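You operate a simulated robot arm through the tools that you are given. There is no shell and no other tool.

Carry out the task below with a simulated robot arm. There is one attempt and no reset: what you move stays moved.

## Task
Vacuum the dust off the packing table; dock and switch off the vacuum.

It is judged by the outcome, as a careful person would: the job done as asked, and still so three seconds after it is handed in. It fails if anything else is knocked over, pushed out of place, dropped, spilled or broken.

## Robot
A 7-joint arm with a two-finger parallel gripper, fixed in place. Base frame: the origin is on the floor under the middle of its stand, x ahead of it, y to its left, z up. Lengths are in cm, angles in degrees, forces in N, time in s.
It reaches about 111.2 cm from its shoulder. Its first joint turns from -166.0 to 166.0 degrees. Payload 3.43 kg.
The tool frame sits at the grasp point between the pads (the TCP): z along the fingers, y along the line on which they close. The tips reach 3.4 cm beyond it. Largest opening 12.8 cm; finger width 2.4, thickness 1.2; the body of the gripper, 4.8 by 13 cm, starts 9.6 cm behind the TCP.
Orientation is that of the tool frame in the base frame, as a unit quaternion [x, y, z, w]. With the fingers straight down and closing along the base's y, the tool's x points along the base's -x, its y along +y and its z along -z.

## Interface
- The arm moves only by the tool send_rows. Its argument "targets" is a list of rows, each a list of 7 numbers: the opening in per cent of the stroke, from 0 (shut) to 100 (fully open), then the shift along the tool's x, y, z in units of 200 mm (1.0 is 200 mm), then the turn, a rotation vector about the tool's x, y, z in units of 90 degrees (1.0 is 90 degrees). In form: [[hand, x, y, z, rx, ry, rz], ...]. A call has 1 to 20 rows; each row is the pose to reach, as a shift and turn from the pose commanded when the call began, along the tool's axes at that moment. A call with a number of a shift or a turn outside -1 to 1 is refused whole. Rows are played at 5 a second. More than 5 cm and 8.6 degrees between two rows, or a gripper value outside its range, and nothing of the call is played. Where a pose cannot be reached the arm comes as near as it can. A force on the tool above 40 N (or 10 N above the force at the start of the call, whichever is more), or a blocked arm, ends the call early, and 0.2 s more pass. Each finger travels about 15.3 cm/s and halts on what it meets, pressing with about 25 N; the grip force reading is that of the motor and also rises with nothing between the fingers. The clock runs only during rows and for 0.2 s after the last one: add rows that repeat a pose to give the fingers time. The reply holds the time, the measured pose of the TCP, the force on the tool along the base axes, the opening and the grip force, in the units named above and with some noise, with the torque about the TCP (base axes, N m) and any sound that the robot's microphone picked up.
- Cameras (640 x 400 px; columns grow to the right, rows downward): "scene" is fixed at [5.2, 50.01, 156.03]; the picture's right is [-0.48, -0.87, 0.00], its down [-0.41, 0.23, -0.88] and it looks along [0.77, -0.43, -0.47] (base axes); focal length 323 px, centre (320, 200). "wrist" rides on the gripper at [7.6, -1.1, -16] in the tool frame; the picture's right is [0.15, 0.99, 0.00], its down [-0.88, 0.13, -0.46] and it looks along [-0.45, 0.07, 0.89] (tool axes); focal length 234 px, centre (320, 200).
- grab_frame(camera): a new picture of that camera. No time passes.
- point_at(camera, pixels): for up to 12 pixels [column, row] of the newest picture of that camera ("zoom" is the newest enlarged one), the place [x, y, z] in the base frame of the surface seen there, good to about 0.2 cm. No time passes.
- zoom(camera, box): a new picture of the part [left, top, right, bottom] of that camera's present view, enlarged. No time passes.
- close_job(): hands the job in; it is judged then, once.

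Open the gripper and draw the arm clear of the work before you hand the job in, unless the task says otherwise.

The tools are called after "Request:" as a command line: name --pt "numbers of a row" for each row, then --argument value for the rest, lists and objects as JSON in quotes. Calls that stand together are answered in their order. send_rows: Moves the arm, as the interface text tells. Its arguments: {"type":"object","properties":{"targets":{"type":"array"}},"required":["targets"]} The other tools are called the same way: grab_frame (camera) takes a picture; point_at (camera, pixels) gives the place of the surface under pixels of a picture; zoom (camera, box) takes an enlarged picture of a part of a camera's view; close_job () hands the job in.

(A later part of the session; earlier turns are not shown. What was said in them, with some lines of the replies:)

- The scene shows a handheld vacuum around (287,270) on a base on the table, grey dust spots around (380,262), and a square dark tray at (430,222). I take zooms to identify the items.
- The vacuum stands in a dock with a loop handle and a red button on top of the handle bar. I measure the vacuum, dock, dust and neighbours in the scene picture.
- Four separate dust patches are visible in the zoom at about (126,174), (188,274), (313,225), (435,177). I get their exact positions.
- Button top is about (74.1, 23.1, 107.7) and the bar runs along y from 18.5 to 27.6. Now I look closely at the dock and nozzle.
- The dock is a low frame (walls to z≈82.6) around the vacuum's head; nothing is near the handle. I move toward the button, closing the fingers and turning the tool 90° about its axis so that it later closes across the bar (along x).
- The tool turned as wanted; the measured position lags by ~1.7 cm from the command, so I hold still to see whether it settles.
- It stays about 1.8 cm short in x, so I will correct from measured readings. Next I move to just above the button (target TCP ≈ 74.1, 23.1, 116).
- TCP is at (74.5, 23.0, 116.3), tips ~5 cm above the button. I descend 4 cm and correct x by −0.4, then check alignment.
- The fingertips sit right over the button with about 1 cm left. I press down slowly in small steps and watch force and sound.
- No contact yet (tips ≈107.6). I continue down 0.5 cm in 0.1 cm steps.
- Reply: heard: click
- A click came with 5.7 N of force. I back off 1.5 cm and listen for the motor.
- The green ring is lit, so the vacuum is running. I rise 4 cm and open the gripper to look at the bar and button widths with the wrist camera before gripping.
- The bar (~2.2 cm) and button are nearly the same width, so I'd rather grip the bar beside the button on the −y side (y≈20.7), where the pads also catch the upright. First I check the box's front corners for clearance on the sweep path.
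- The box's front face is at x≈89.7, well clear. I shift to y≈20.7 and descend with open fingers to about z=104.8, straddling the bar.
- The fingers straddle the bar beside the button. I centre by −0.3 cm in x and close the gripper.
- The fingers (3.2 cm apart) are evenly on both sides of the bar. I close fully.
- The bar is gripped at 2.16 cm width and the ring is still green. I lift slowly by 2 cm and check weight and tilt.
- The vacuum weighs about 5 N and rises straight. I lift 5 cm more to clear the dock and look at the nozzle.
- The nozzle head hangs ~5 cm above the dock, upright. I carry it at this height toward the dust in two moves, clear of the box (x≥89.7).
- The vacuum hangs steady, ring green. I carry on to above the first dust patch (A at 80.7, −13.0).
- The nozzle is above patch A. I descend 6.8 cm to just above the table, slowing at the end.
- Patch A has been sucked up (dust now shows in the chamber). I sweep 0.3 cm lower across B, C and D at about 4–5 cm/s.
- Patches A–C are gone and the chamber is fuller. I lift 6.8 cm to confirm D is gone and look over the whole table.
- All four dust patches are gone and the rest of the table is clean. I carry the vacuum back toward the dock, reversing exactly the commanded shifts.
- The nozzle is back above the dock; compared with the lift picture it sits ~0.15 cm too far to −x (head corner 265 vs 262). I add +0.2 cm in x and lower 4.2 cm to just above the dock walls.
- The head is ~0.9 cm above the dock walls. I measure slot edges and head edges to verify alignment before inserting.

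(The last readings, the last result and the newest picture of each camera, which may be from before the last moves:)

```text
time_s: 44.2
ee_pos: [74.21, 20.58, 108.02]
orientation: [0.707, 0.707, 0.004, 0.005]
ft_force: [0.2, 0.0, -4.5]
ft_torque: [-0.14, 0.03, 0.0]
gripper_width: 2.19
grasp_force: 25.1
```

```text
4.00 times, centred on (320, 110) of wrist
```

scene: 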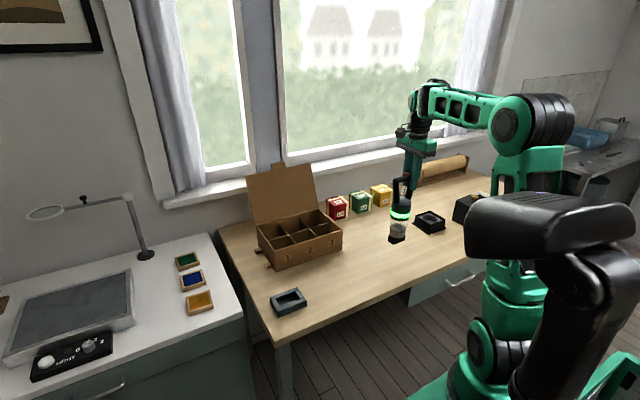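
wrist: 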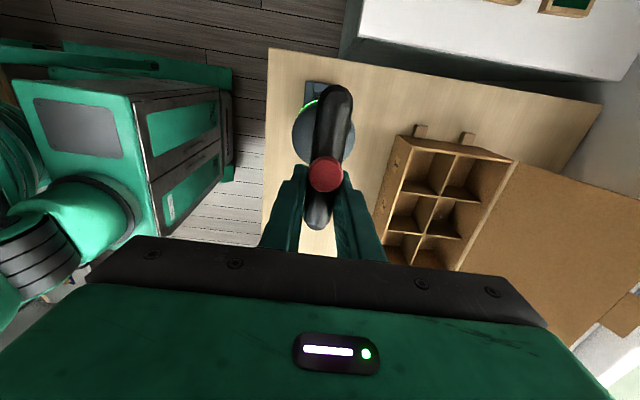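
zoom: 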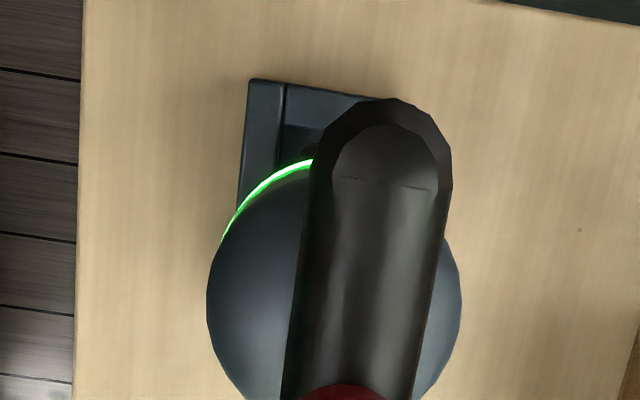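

Head spans y≈20.5–25.7 and sits within the slot (y≈19.9–26.2). I lower 0.9 cm to match the height of my first 2 cm lift and compare with that picture.

Request:
send_rows --pt "0 0 0 0.02 0 0 0" --pt "0 0 0 0.045 0 0 0" --pt "0 0 0 0.045 0 0 0" --pt "0 0 0 0.045 0 0 0"

Request:
zoom --camera "scene" --box '[240, 200, 340, 320]'

Request:
zoom --camera "scene" --box '[265, 265, 315, 320]'

```text
time_s: 45.2
ee_pos: [74.28, 20.6, 107.11]
orientation: [0.707, 0.707, 0.004, 0.005]
ft_force: [0.0, 0.1, -2.8]
ft_torque: [-0.12, 0.01, 0.03]
gripper_width: 2.19
grasp_force: 24.9
```

```text
3.33 times, centred on (290, 260) of scene
```

zoom: 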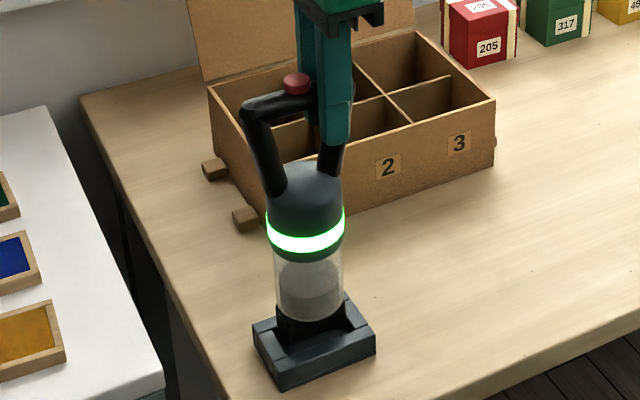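

```text
7.27 times, centred on (290, 292) of scene
```

zoom: 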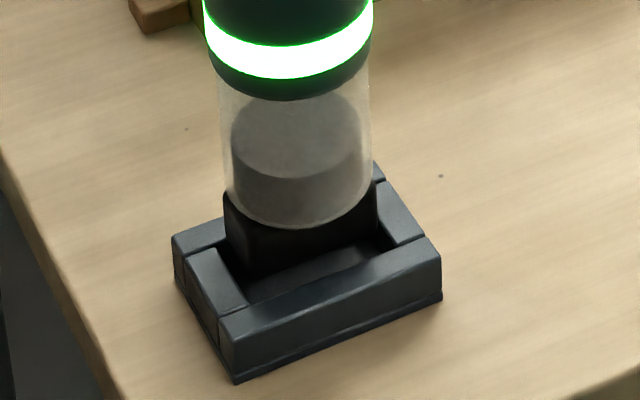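

Force dropped to −2.8 N, hinting at slight contact with the back wall, and the image suggests the head is ~0.2 cm too far +x and −y. I raise 0.3 cm, shift −0.2 in x and +0.1 in y, and lower gently again.

Request:
send_rows --pt "0 0 0 -0.015 0 0 0" --pt "0 0.005 -0.01 -0.015 0 0 0" --pt "0 0.005 -0.01 0 0 0 0" --pt "0 0.005 -0.01 0.01 0 0 0" --pt "0 0.005 -0.01 0.02 0 0 0" --pt "0 0.005 -0.01 0.02 0 0 0"

Request:
zoom --camera "scene" --box '[265, 265, 315, 320]'

```text
time_s: 46.6
ee_pos: [74.09, 20.76, 106.68]
orientation: [0.707, 0.707, 0.004, 0.005]
ft_force: [-2.7, -0.7, -4.7]
ft_torque: [-0.23, 0.62, -0.03]
gripper_width: 2.2
grasp_force: 24.9
```

```text
7.27 times, centred on (290, 292) of scene
```

zoom: 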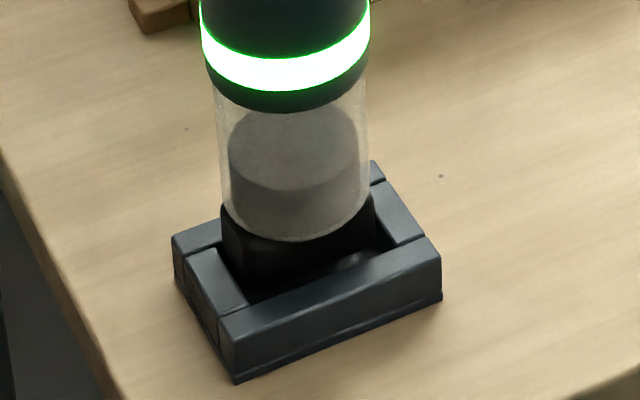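

The head is in the slot but the back wall pushes it with 2.7 N toward −x, so I shift 0.15 cm toward −x and lower in small steps.

Request:
send_rows --pt "0 0 -0.004 0 0 0 0" --pt "0 0 -0.008 0 0 0 0" --pt "0 0 -0.008 0.01 0 0 0" --pt "0 0 -0.008 0.02 0 0 0" --pt "0 0 -0.008 0.02 0 0 0"

```text
time_s: 47.8
ee_pos: [73.87, 20.82, 106.21]
orientation: [0.707, 0.707, 0.003, 0.005]
ft_force: [1.1, -0.6, -4.9]
ft_torque: [-0.14, 0.03, 0.02]
gripper_width: 2.18
grasp_force: 24.4
```

Lateral load is gone (torque ~0) with full weight still carried. I lower the remaining ~1.1 cm slowly.

Request:
send_rows --pt "0 0 0 0.01 0 0 0" --pt "0 0 0 0.02 0 0 0" --pt "0 0 0 0.03 0 0 0" --pt "0 0 0 0.04 0 0 0" --pt "0 0 0 0.05 0 0 0" --pt "0 0 0 0.05 0 0 0"

Request:
zoom --camera "scene" --box '[265, 265, 315, 320]'

```text
time_s: 49.2
ee_pos: [73.81, 20.9, 105.28]
orientation: [0.707, 0.707, 0.004, 0.006]
ft_force: [0.3, 0.2, -5.2]
ft_torque: [-0.1, 0.05, 0.0]
gripper_width: 2.19
grasp_force: 24.8
```

```text
7.27 times, centred on (290, 292) of scene
```

zoom: 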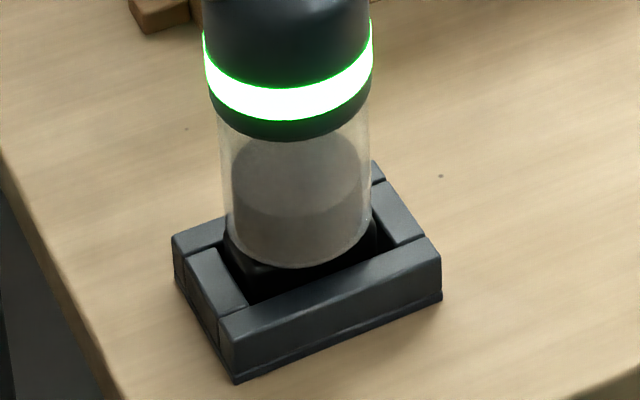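

Still carrying the weight ~0.25 cm above the seat. I lower in 0.1 cm steps until the dock takes the weight.

Request:
send_rows --pt "0 0 0 0.005 0 0 0" --pt "0 0 0 0.01 0 0 0" --pt "0 0 0 0.0125 0 0 0" --pt "0 0 0 0.0125 0 0 0"

```text
time_s: 50.2
ee_pos: [73.72, 20.88, 105.2]
orientation: [0.707, 0.707, 0.004, 0.005]
ft_force: [0.7, 2.1, -0.7]
ft_torque: [0.41, -0.01, -0.02]
gripper_width: 2.18
grasp_force: 25.3
```

The dock now takes most of the weight (Fz −0.7 N). I check how it sits.

Request:
zoom --camera "scene" --box '[265, 265, 315, 320]'

Request:
zoom --camera "scene" --box '[240, 200, 340, 320]'

Request:
zoom --camera "wrist" --box '[220, 80, 420, 260]'

```text
7.27 times, centred on (290, 292) of scene
```

zoom: 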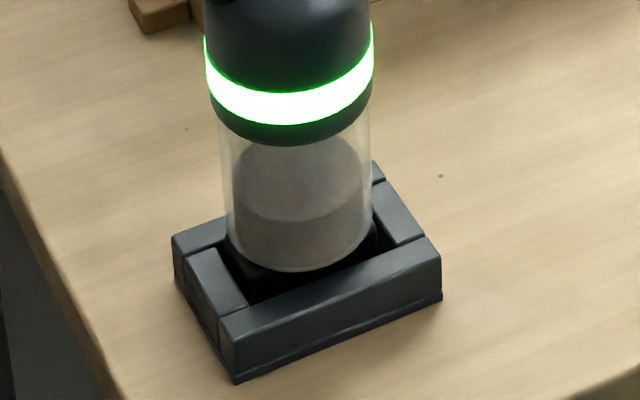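

```text
3.33 times, centred on (290, 260) of scene
```

zoom: 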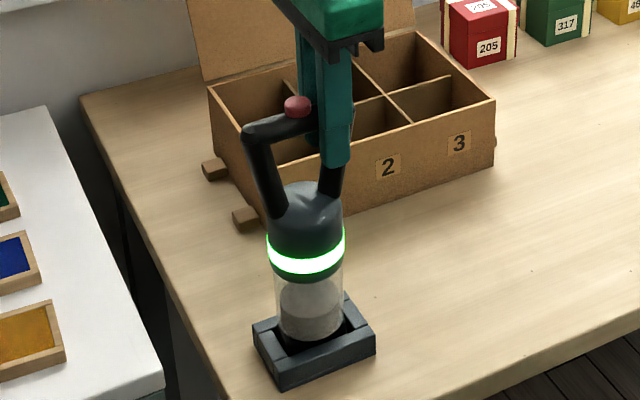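

```text
2.22 times, centred on (320, 170) of wrist
```

zoom: 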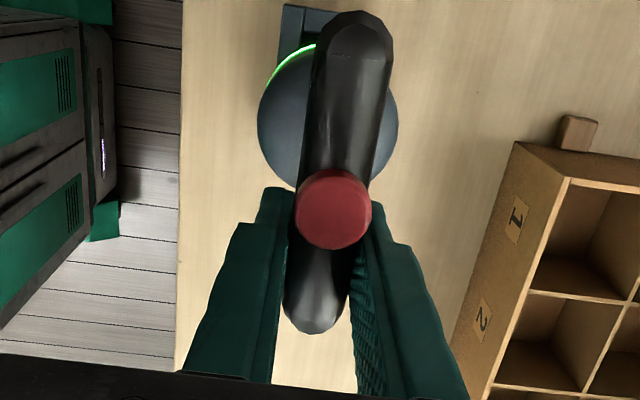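

It is seated: button and ring are at the same pixels as when I first gripped it docked. I open the gripper gently, then check.

Request:
send_rows --pt "17 0 0 0 0 0 0" --pt "19 0 0 0 0 0 0" --pt "25 0 0 0 0 0 0" --pt "45 0 0 0 0 0 0" --pt "45 0 0 0 0 0 0"

Request:
zoom --camera "scene" --box '[240, 200, 340, 320]'

Request:
zoom --camera "wrist" --box '[220, 80, 420, 260]'

```text
time_s: 51.4
ee_pos: [73.84, 20.79, 104.94]
orientation: [0.708, 0.707, 0.004, 0.005]
ft_force: [-0.8, -0.2, 1.3]
ft_torque: [0.01, 0.01, 0.0]
gripper_width: 5.76
grasp_force: 0.0
```

```text
3.33 times, centred on (290, 260) of scene
```

zoom: 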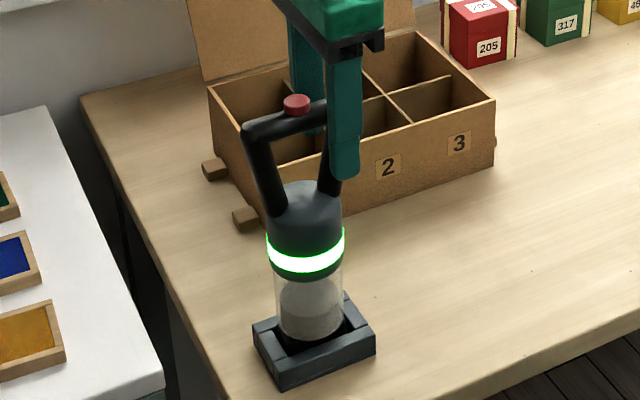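

```text
2.22 times, centred on (320, 170) of wrist
```

zoom: 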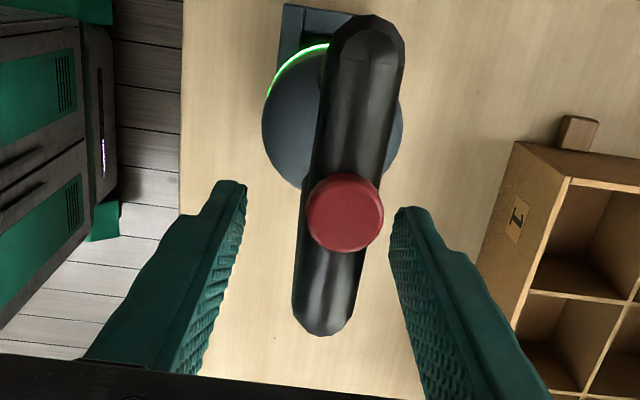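

The vacuum stands by itself in the dock. I raise straight up 12 cm, clear of the handle, and re-measure the button.

Request:
send_rows --pt "50 0 0 -0.05 0 0 0" --pt "50 0 0 -0.1 0 0 0" --pt "50 0 0 -0.17 0 0 0" --pt "50 0 0 -0.24 0 0 0" --pt "50 0 0 -0.32 0 0 0" --pt "50 0 0 -0.4 0 0 0" --pt "50 0 0 -0.48 0 0 0" --pt "50 0 0 -0.56 0 0 0" --pt "50 0 0 -0.6 0 0 0" --pt "50 0 0 -0.6 0 0 0"

Request:
zoom --camera "scene" --box '[265, 265, 315, 320]'

Request:
zoom --camera "wrist" --box '[270, 90, 370, 210]'

Request:
zoom --camera "scene" --box '[262, 220, 312, 260]'

Request:
point_at --camera "zoom" --pixels '[[288, 95], [250, 115], [325, 115], [285, 88], [290, 135], [140, 180], [430, 95], [210, 175], [370, 125], [180, 270], [410, 270], [310, 360]]'

```text
time_s: 53.6
ee_pos: [73.79, 20.69, 117.13]
orientation: [0.707, 0.707, 0.004, 0.005]
ft_force: [-0.4, -0.4, -0.2]
ft_torque: [-0.01, 0.0, 0.01]
gripper_width: 6.41
grasp_force: 0.1
```

```text
7.27 times, centred on (290, 292) of scene
```

zoom: 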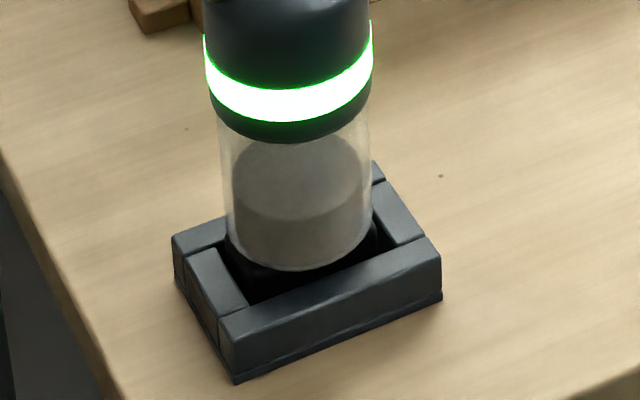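

```text
3.33 times, centred on (320, 150) of wrist
```

zoom: 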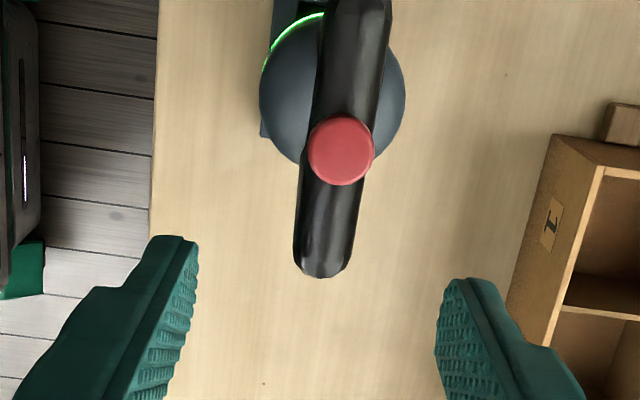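

```text
10.00 times, centred on (287, 240) of scene
```

zoom: 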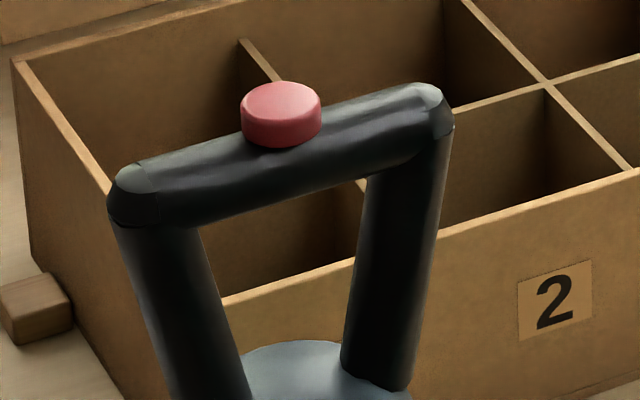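

```text
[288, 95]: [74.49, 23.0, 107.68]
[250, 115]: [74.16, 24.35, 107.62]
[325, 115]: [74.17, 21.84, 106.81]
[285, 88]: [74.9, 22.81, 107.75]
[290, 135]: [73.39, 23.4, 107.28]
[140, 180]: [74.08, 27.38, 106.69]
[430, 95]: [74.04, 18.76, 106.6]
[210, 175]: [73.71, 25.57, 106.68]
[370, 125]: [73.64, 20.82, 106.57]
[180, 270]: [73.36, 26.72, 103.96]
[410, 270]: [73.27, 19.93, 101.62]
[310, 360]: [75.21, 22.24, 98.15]
```

The vacuum sits at its original height, within 0.2 cm of where it was; the button is at about (74.1, 23.2, 107.7). I close the fingers, move over the button and descend to ~0.5 cm above it.

Request:
send_rows --pt "0 0.04 0.006 0 0 0 0" --pt "0 0.08 0.012 0 0 0 0" --pt "0 0.125 0.0175 0 0 0 0" --pt "0 0.125 0.0175 0.05 0 0 0" --pt "0 0.125 0.0175 0.1 0 0 0" --pt "0 0.125 0.0175 0.15 0 0 0" --pt "0 0.125 0.0175 0.2 0 0 0" --pt "0 0.125 0.0175 0.25 0 0 0" --pt "0 0.125 0.0175 0.25 0 0 0"

Request:
zoom --camera "wrist" --box '[240, 100, 400, 260]'

Request:
zoom --camera "scene" --box '[252, 190, 322, 250]'

```text
time_s: 55.6
ee_pos: [73.99, 23.33, 112.11]
orientation: [0.708, 0.707, 0.003, 0.005]
ft_force: [-0.4, -0.2, 0.5]
ft_torque: [-0.03, 0.01, -0.01]
gripper_width: 0.01
grasp_force: 25.2
```

```text
2.50 times, centred on (320, 180) of wrist
```

zoom: 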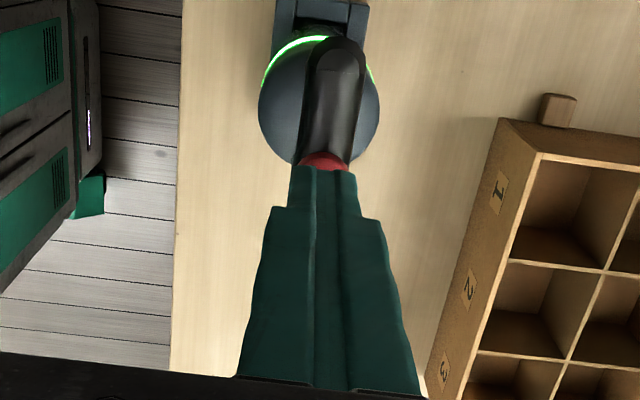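

```text
6.67 times, centred on (287, 220) of scene
```

zoom: 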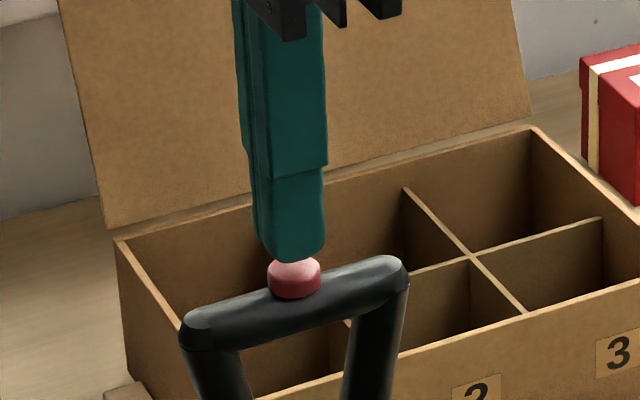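

Aligned over the button with ~1 cm to go. I press slowly the same way as before.

Request:
send_rows --pt "0 0 0 0.02 0 0 0" --pt "0 0 0 0.04 0 0 0" --pt "0 0 0 0.05 0 0 0" --pt "0 0 0 0.055 0 0 0" --pt "0 0 0 0.06 0 0 0" --pt "0 0 0 0.065 0 0 0" --pt "0 0 0 0.07 0 0 0"

```text
time_s: 57.2
ee_pos: [74.16, 23.28, 110.75]
orientation: [0.707, 0.707, 0.004, 0.006]
ft_force: [-0.5, -0.5, 2.7]
ft_torque: [-0.02, 0.0, 0.04]
gripper_width: 0.0
grasp_force: 24.8
heard: click
```

A click was heard at 2.7 N. I retract 3 cm and check that the ring is dark.

Request:
send_rows --pt "0 0 0 -0.02 0 0 0" --pt "0 0 0 -0.06 0 0 0" --pt "0 0 0 -0.11 0 0 0" --pt "0 0 0 -0.16 0 0 0" --pt "0 0 0 -0.16 0 0 0"

Request:
zoom --camera "scene" --box '[240, 200, 340, 320]'

```text
time_s: 58.4
ee_pos: [74.08, 23.54, 113.79]
orientation: [0.708, 0.707, 0.004, 0.004]
ft_force: [-0.3, -0.3, 0.3]
ft_torque: [-0.01, 0.0, 0.01]
gripper_width: 0.0
grasp_force: 25.2
```

```text
3.33 times, centred on (290, 260) of scene
```

zoom: 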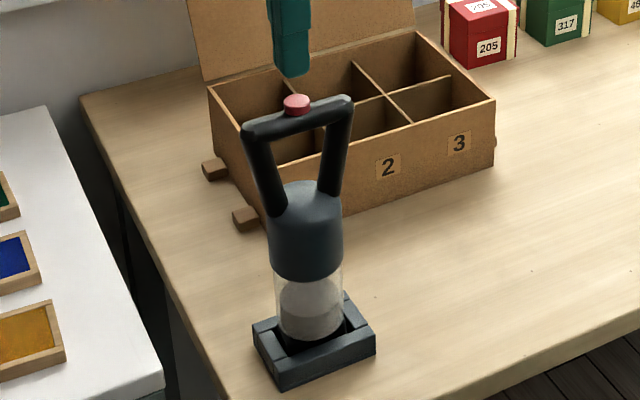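

The ring is dark: the vacuum is off and docked. I raise the arm, draw it back toward the base and open the gripper.

Request:
send_rows --pt "0 0 0 -0.08 0 0 0" --pt "0 0 0 -0.16 0 0 0" --pt "0 0 0 -0.25 0 0 0" --pt "0 0 0 -0.35 0 0 0" --pt "0 0 0 -0.45 0 0 0" --pt "0 0 0 -0.55 0 0 0" --pt "0 -0.08 -0.06 -0.6 0 0 0" --pt "0 -0.18 -0.14 -0.65 0 0 0" --pt "50 -0.28 -0.22 -0.7 0 0 0" --pt "100 -0.38 -0.3 -0.75 0 0 0" --pt "100 -0.48 -0.38 -0.8 0 0 0" --pt "100 -0.55 -0.45 -0.85 0 0 0" --pt "100 -0.6 -0.5 -0.85 0 0 0" --pt "100 -0.6 -0.5 -0.85 0 0 0"

Request:
grab_frame --camera "scene"

Request:
zoom --camera "scene" --box '[220, 200, 440, 320]'

Request:
grab_frame --camera "wrist"

```text
time_s: 61.2
ee_pos: [63.69, 11.62, 131.93]
orientation: [0.707, 0.707, 0.009, 0.008]
ft_force: [1.2, 1.4, -1.1]
ft_torque: [-0.09, 0.15, 0.02]
gripper_width: 12.79
grasp_force: 0.0
stopped in row 14: the arm was blocked; the commanded pose is now the measured one
```

```text
taken
```

scene: 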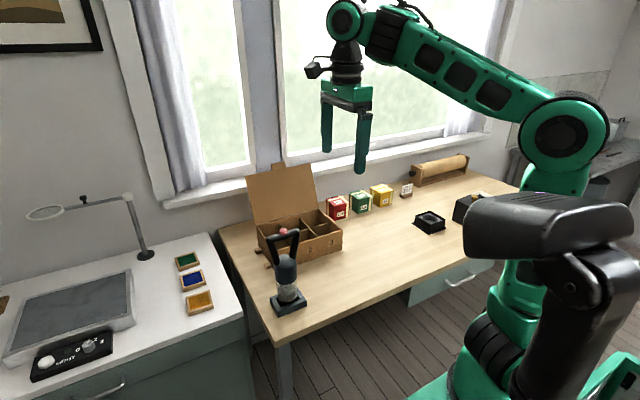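

```text
2.91 times, centred on (330, 260) of scene
```

zoom: 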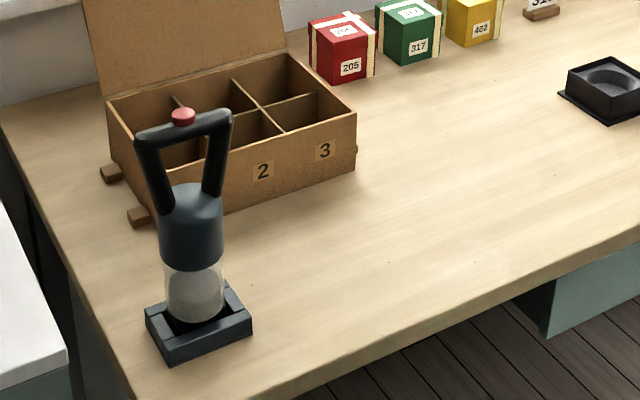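

```text
taken
```

wrist: 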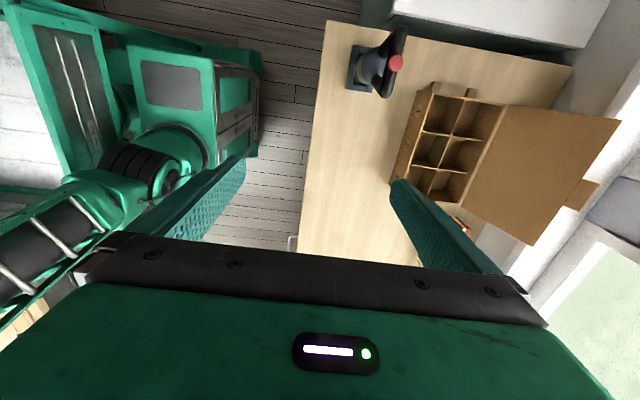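

The vacuum is docked and dark, the table is clean, and everything else is in place. The last row was blocked near a joint limit far from any object, so I ease the arm 2 cm down and outward to leave it unstrained.

Request:
send_rows --pt "100 -0.03 0.03 0.03 0 0 0" --pt "100 -0.06 0.06 0.06 0 0 0" --pt "100 -0.1 0.1 0.1 0 0 0" --pt "100 -0.1 0.1 0.1 0 0 0" --pt "100 -0.1 0.1 0.1 0 0 0"

Request:
zoom --camera "scene" --box '[220, 180, 480, 320]'

```text
time_s: 62.4
ee_pos: [65.81, 9.82, 129.85]
orientation: [0.707, 0.708, 0.009, 0.008]
ft_force: [-0.3, -0.2, 0.4]
ft_torque: [-0.02, 0.04, 0.01]
gripper_width: 12.8
grasp_force: 0.2
```

```text
2.46 times, centred on (350, 250) of scene
```

zoom: 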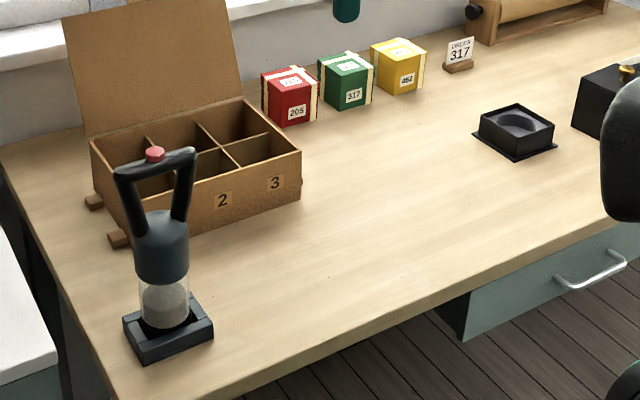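

The table is clean, the vacuum is seated in its dock with its ring dark, and the gripper is open and clear with no load. I hand the job in.

Request:
close_job

```text
The job is handed in.
```

The packing table is vacuumed, and the vacuum is back in its dock and switched off.

- **Dust:** all four patches are gone in the final pictures, and the collected dust shows in the vacuum's chamber.
- **Vacuum:** it sits at its original height, within about 0.2 cm of where it started. The off-click was heard and its green ring is dark.
- **Surroundings:** the final pictures show nothing else moved or knocked over.
- **Arm:** on the way back, the last row of the withdrawal stopped with "arm blocked". I think this was a joint limit, because no object was near the gripper and the force reading was small. I eased it about 2 cm clear and left it unloaded with the gripper open.
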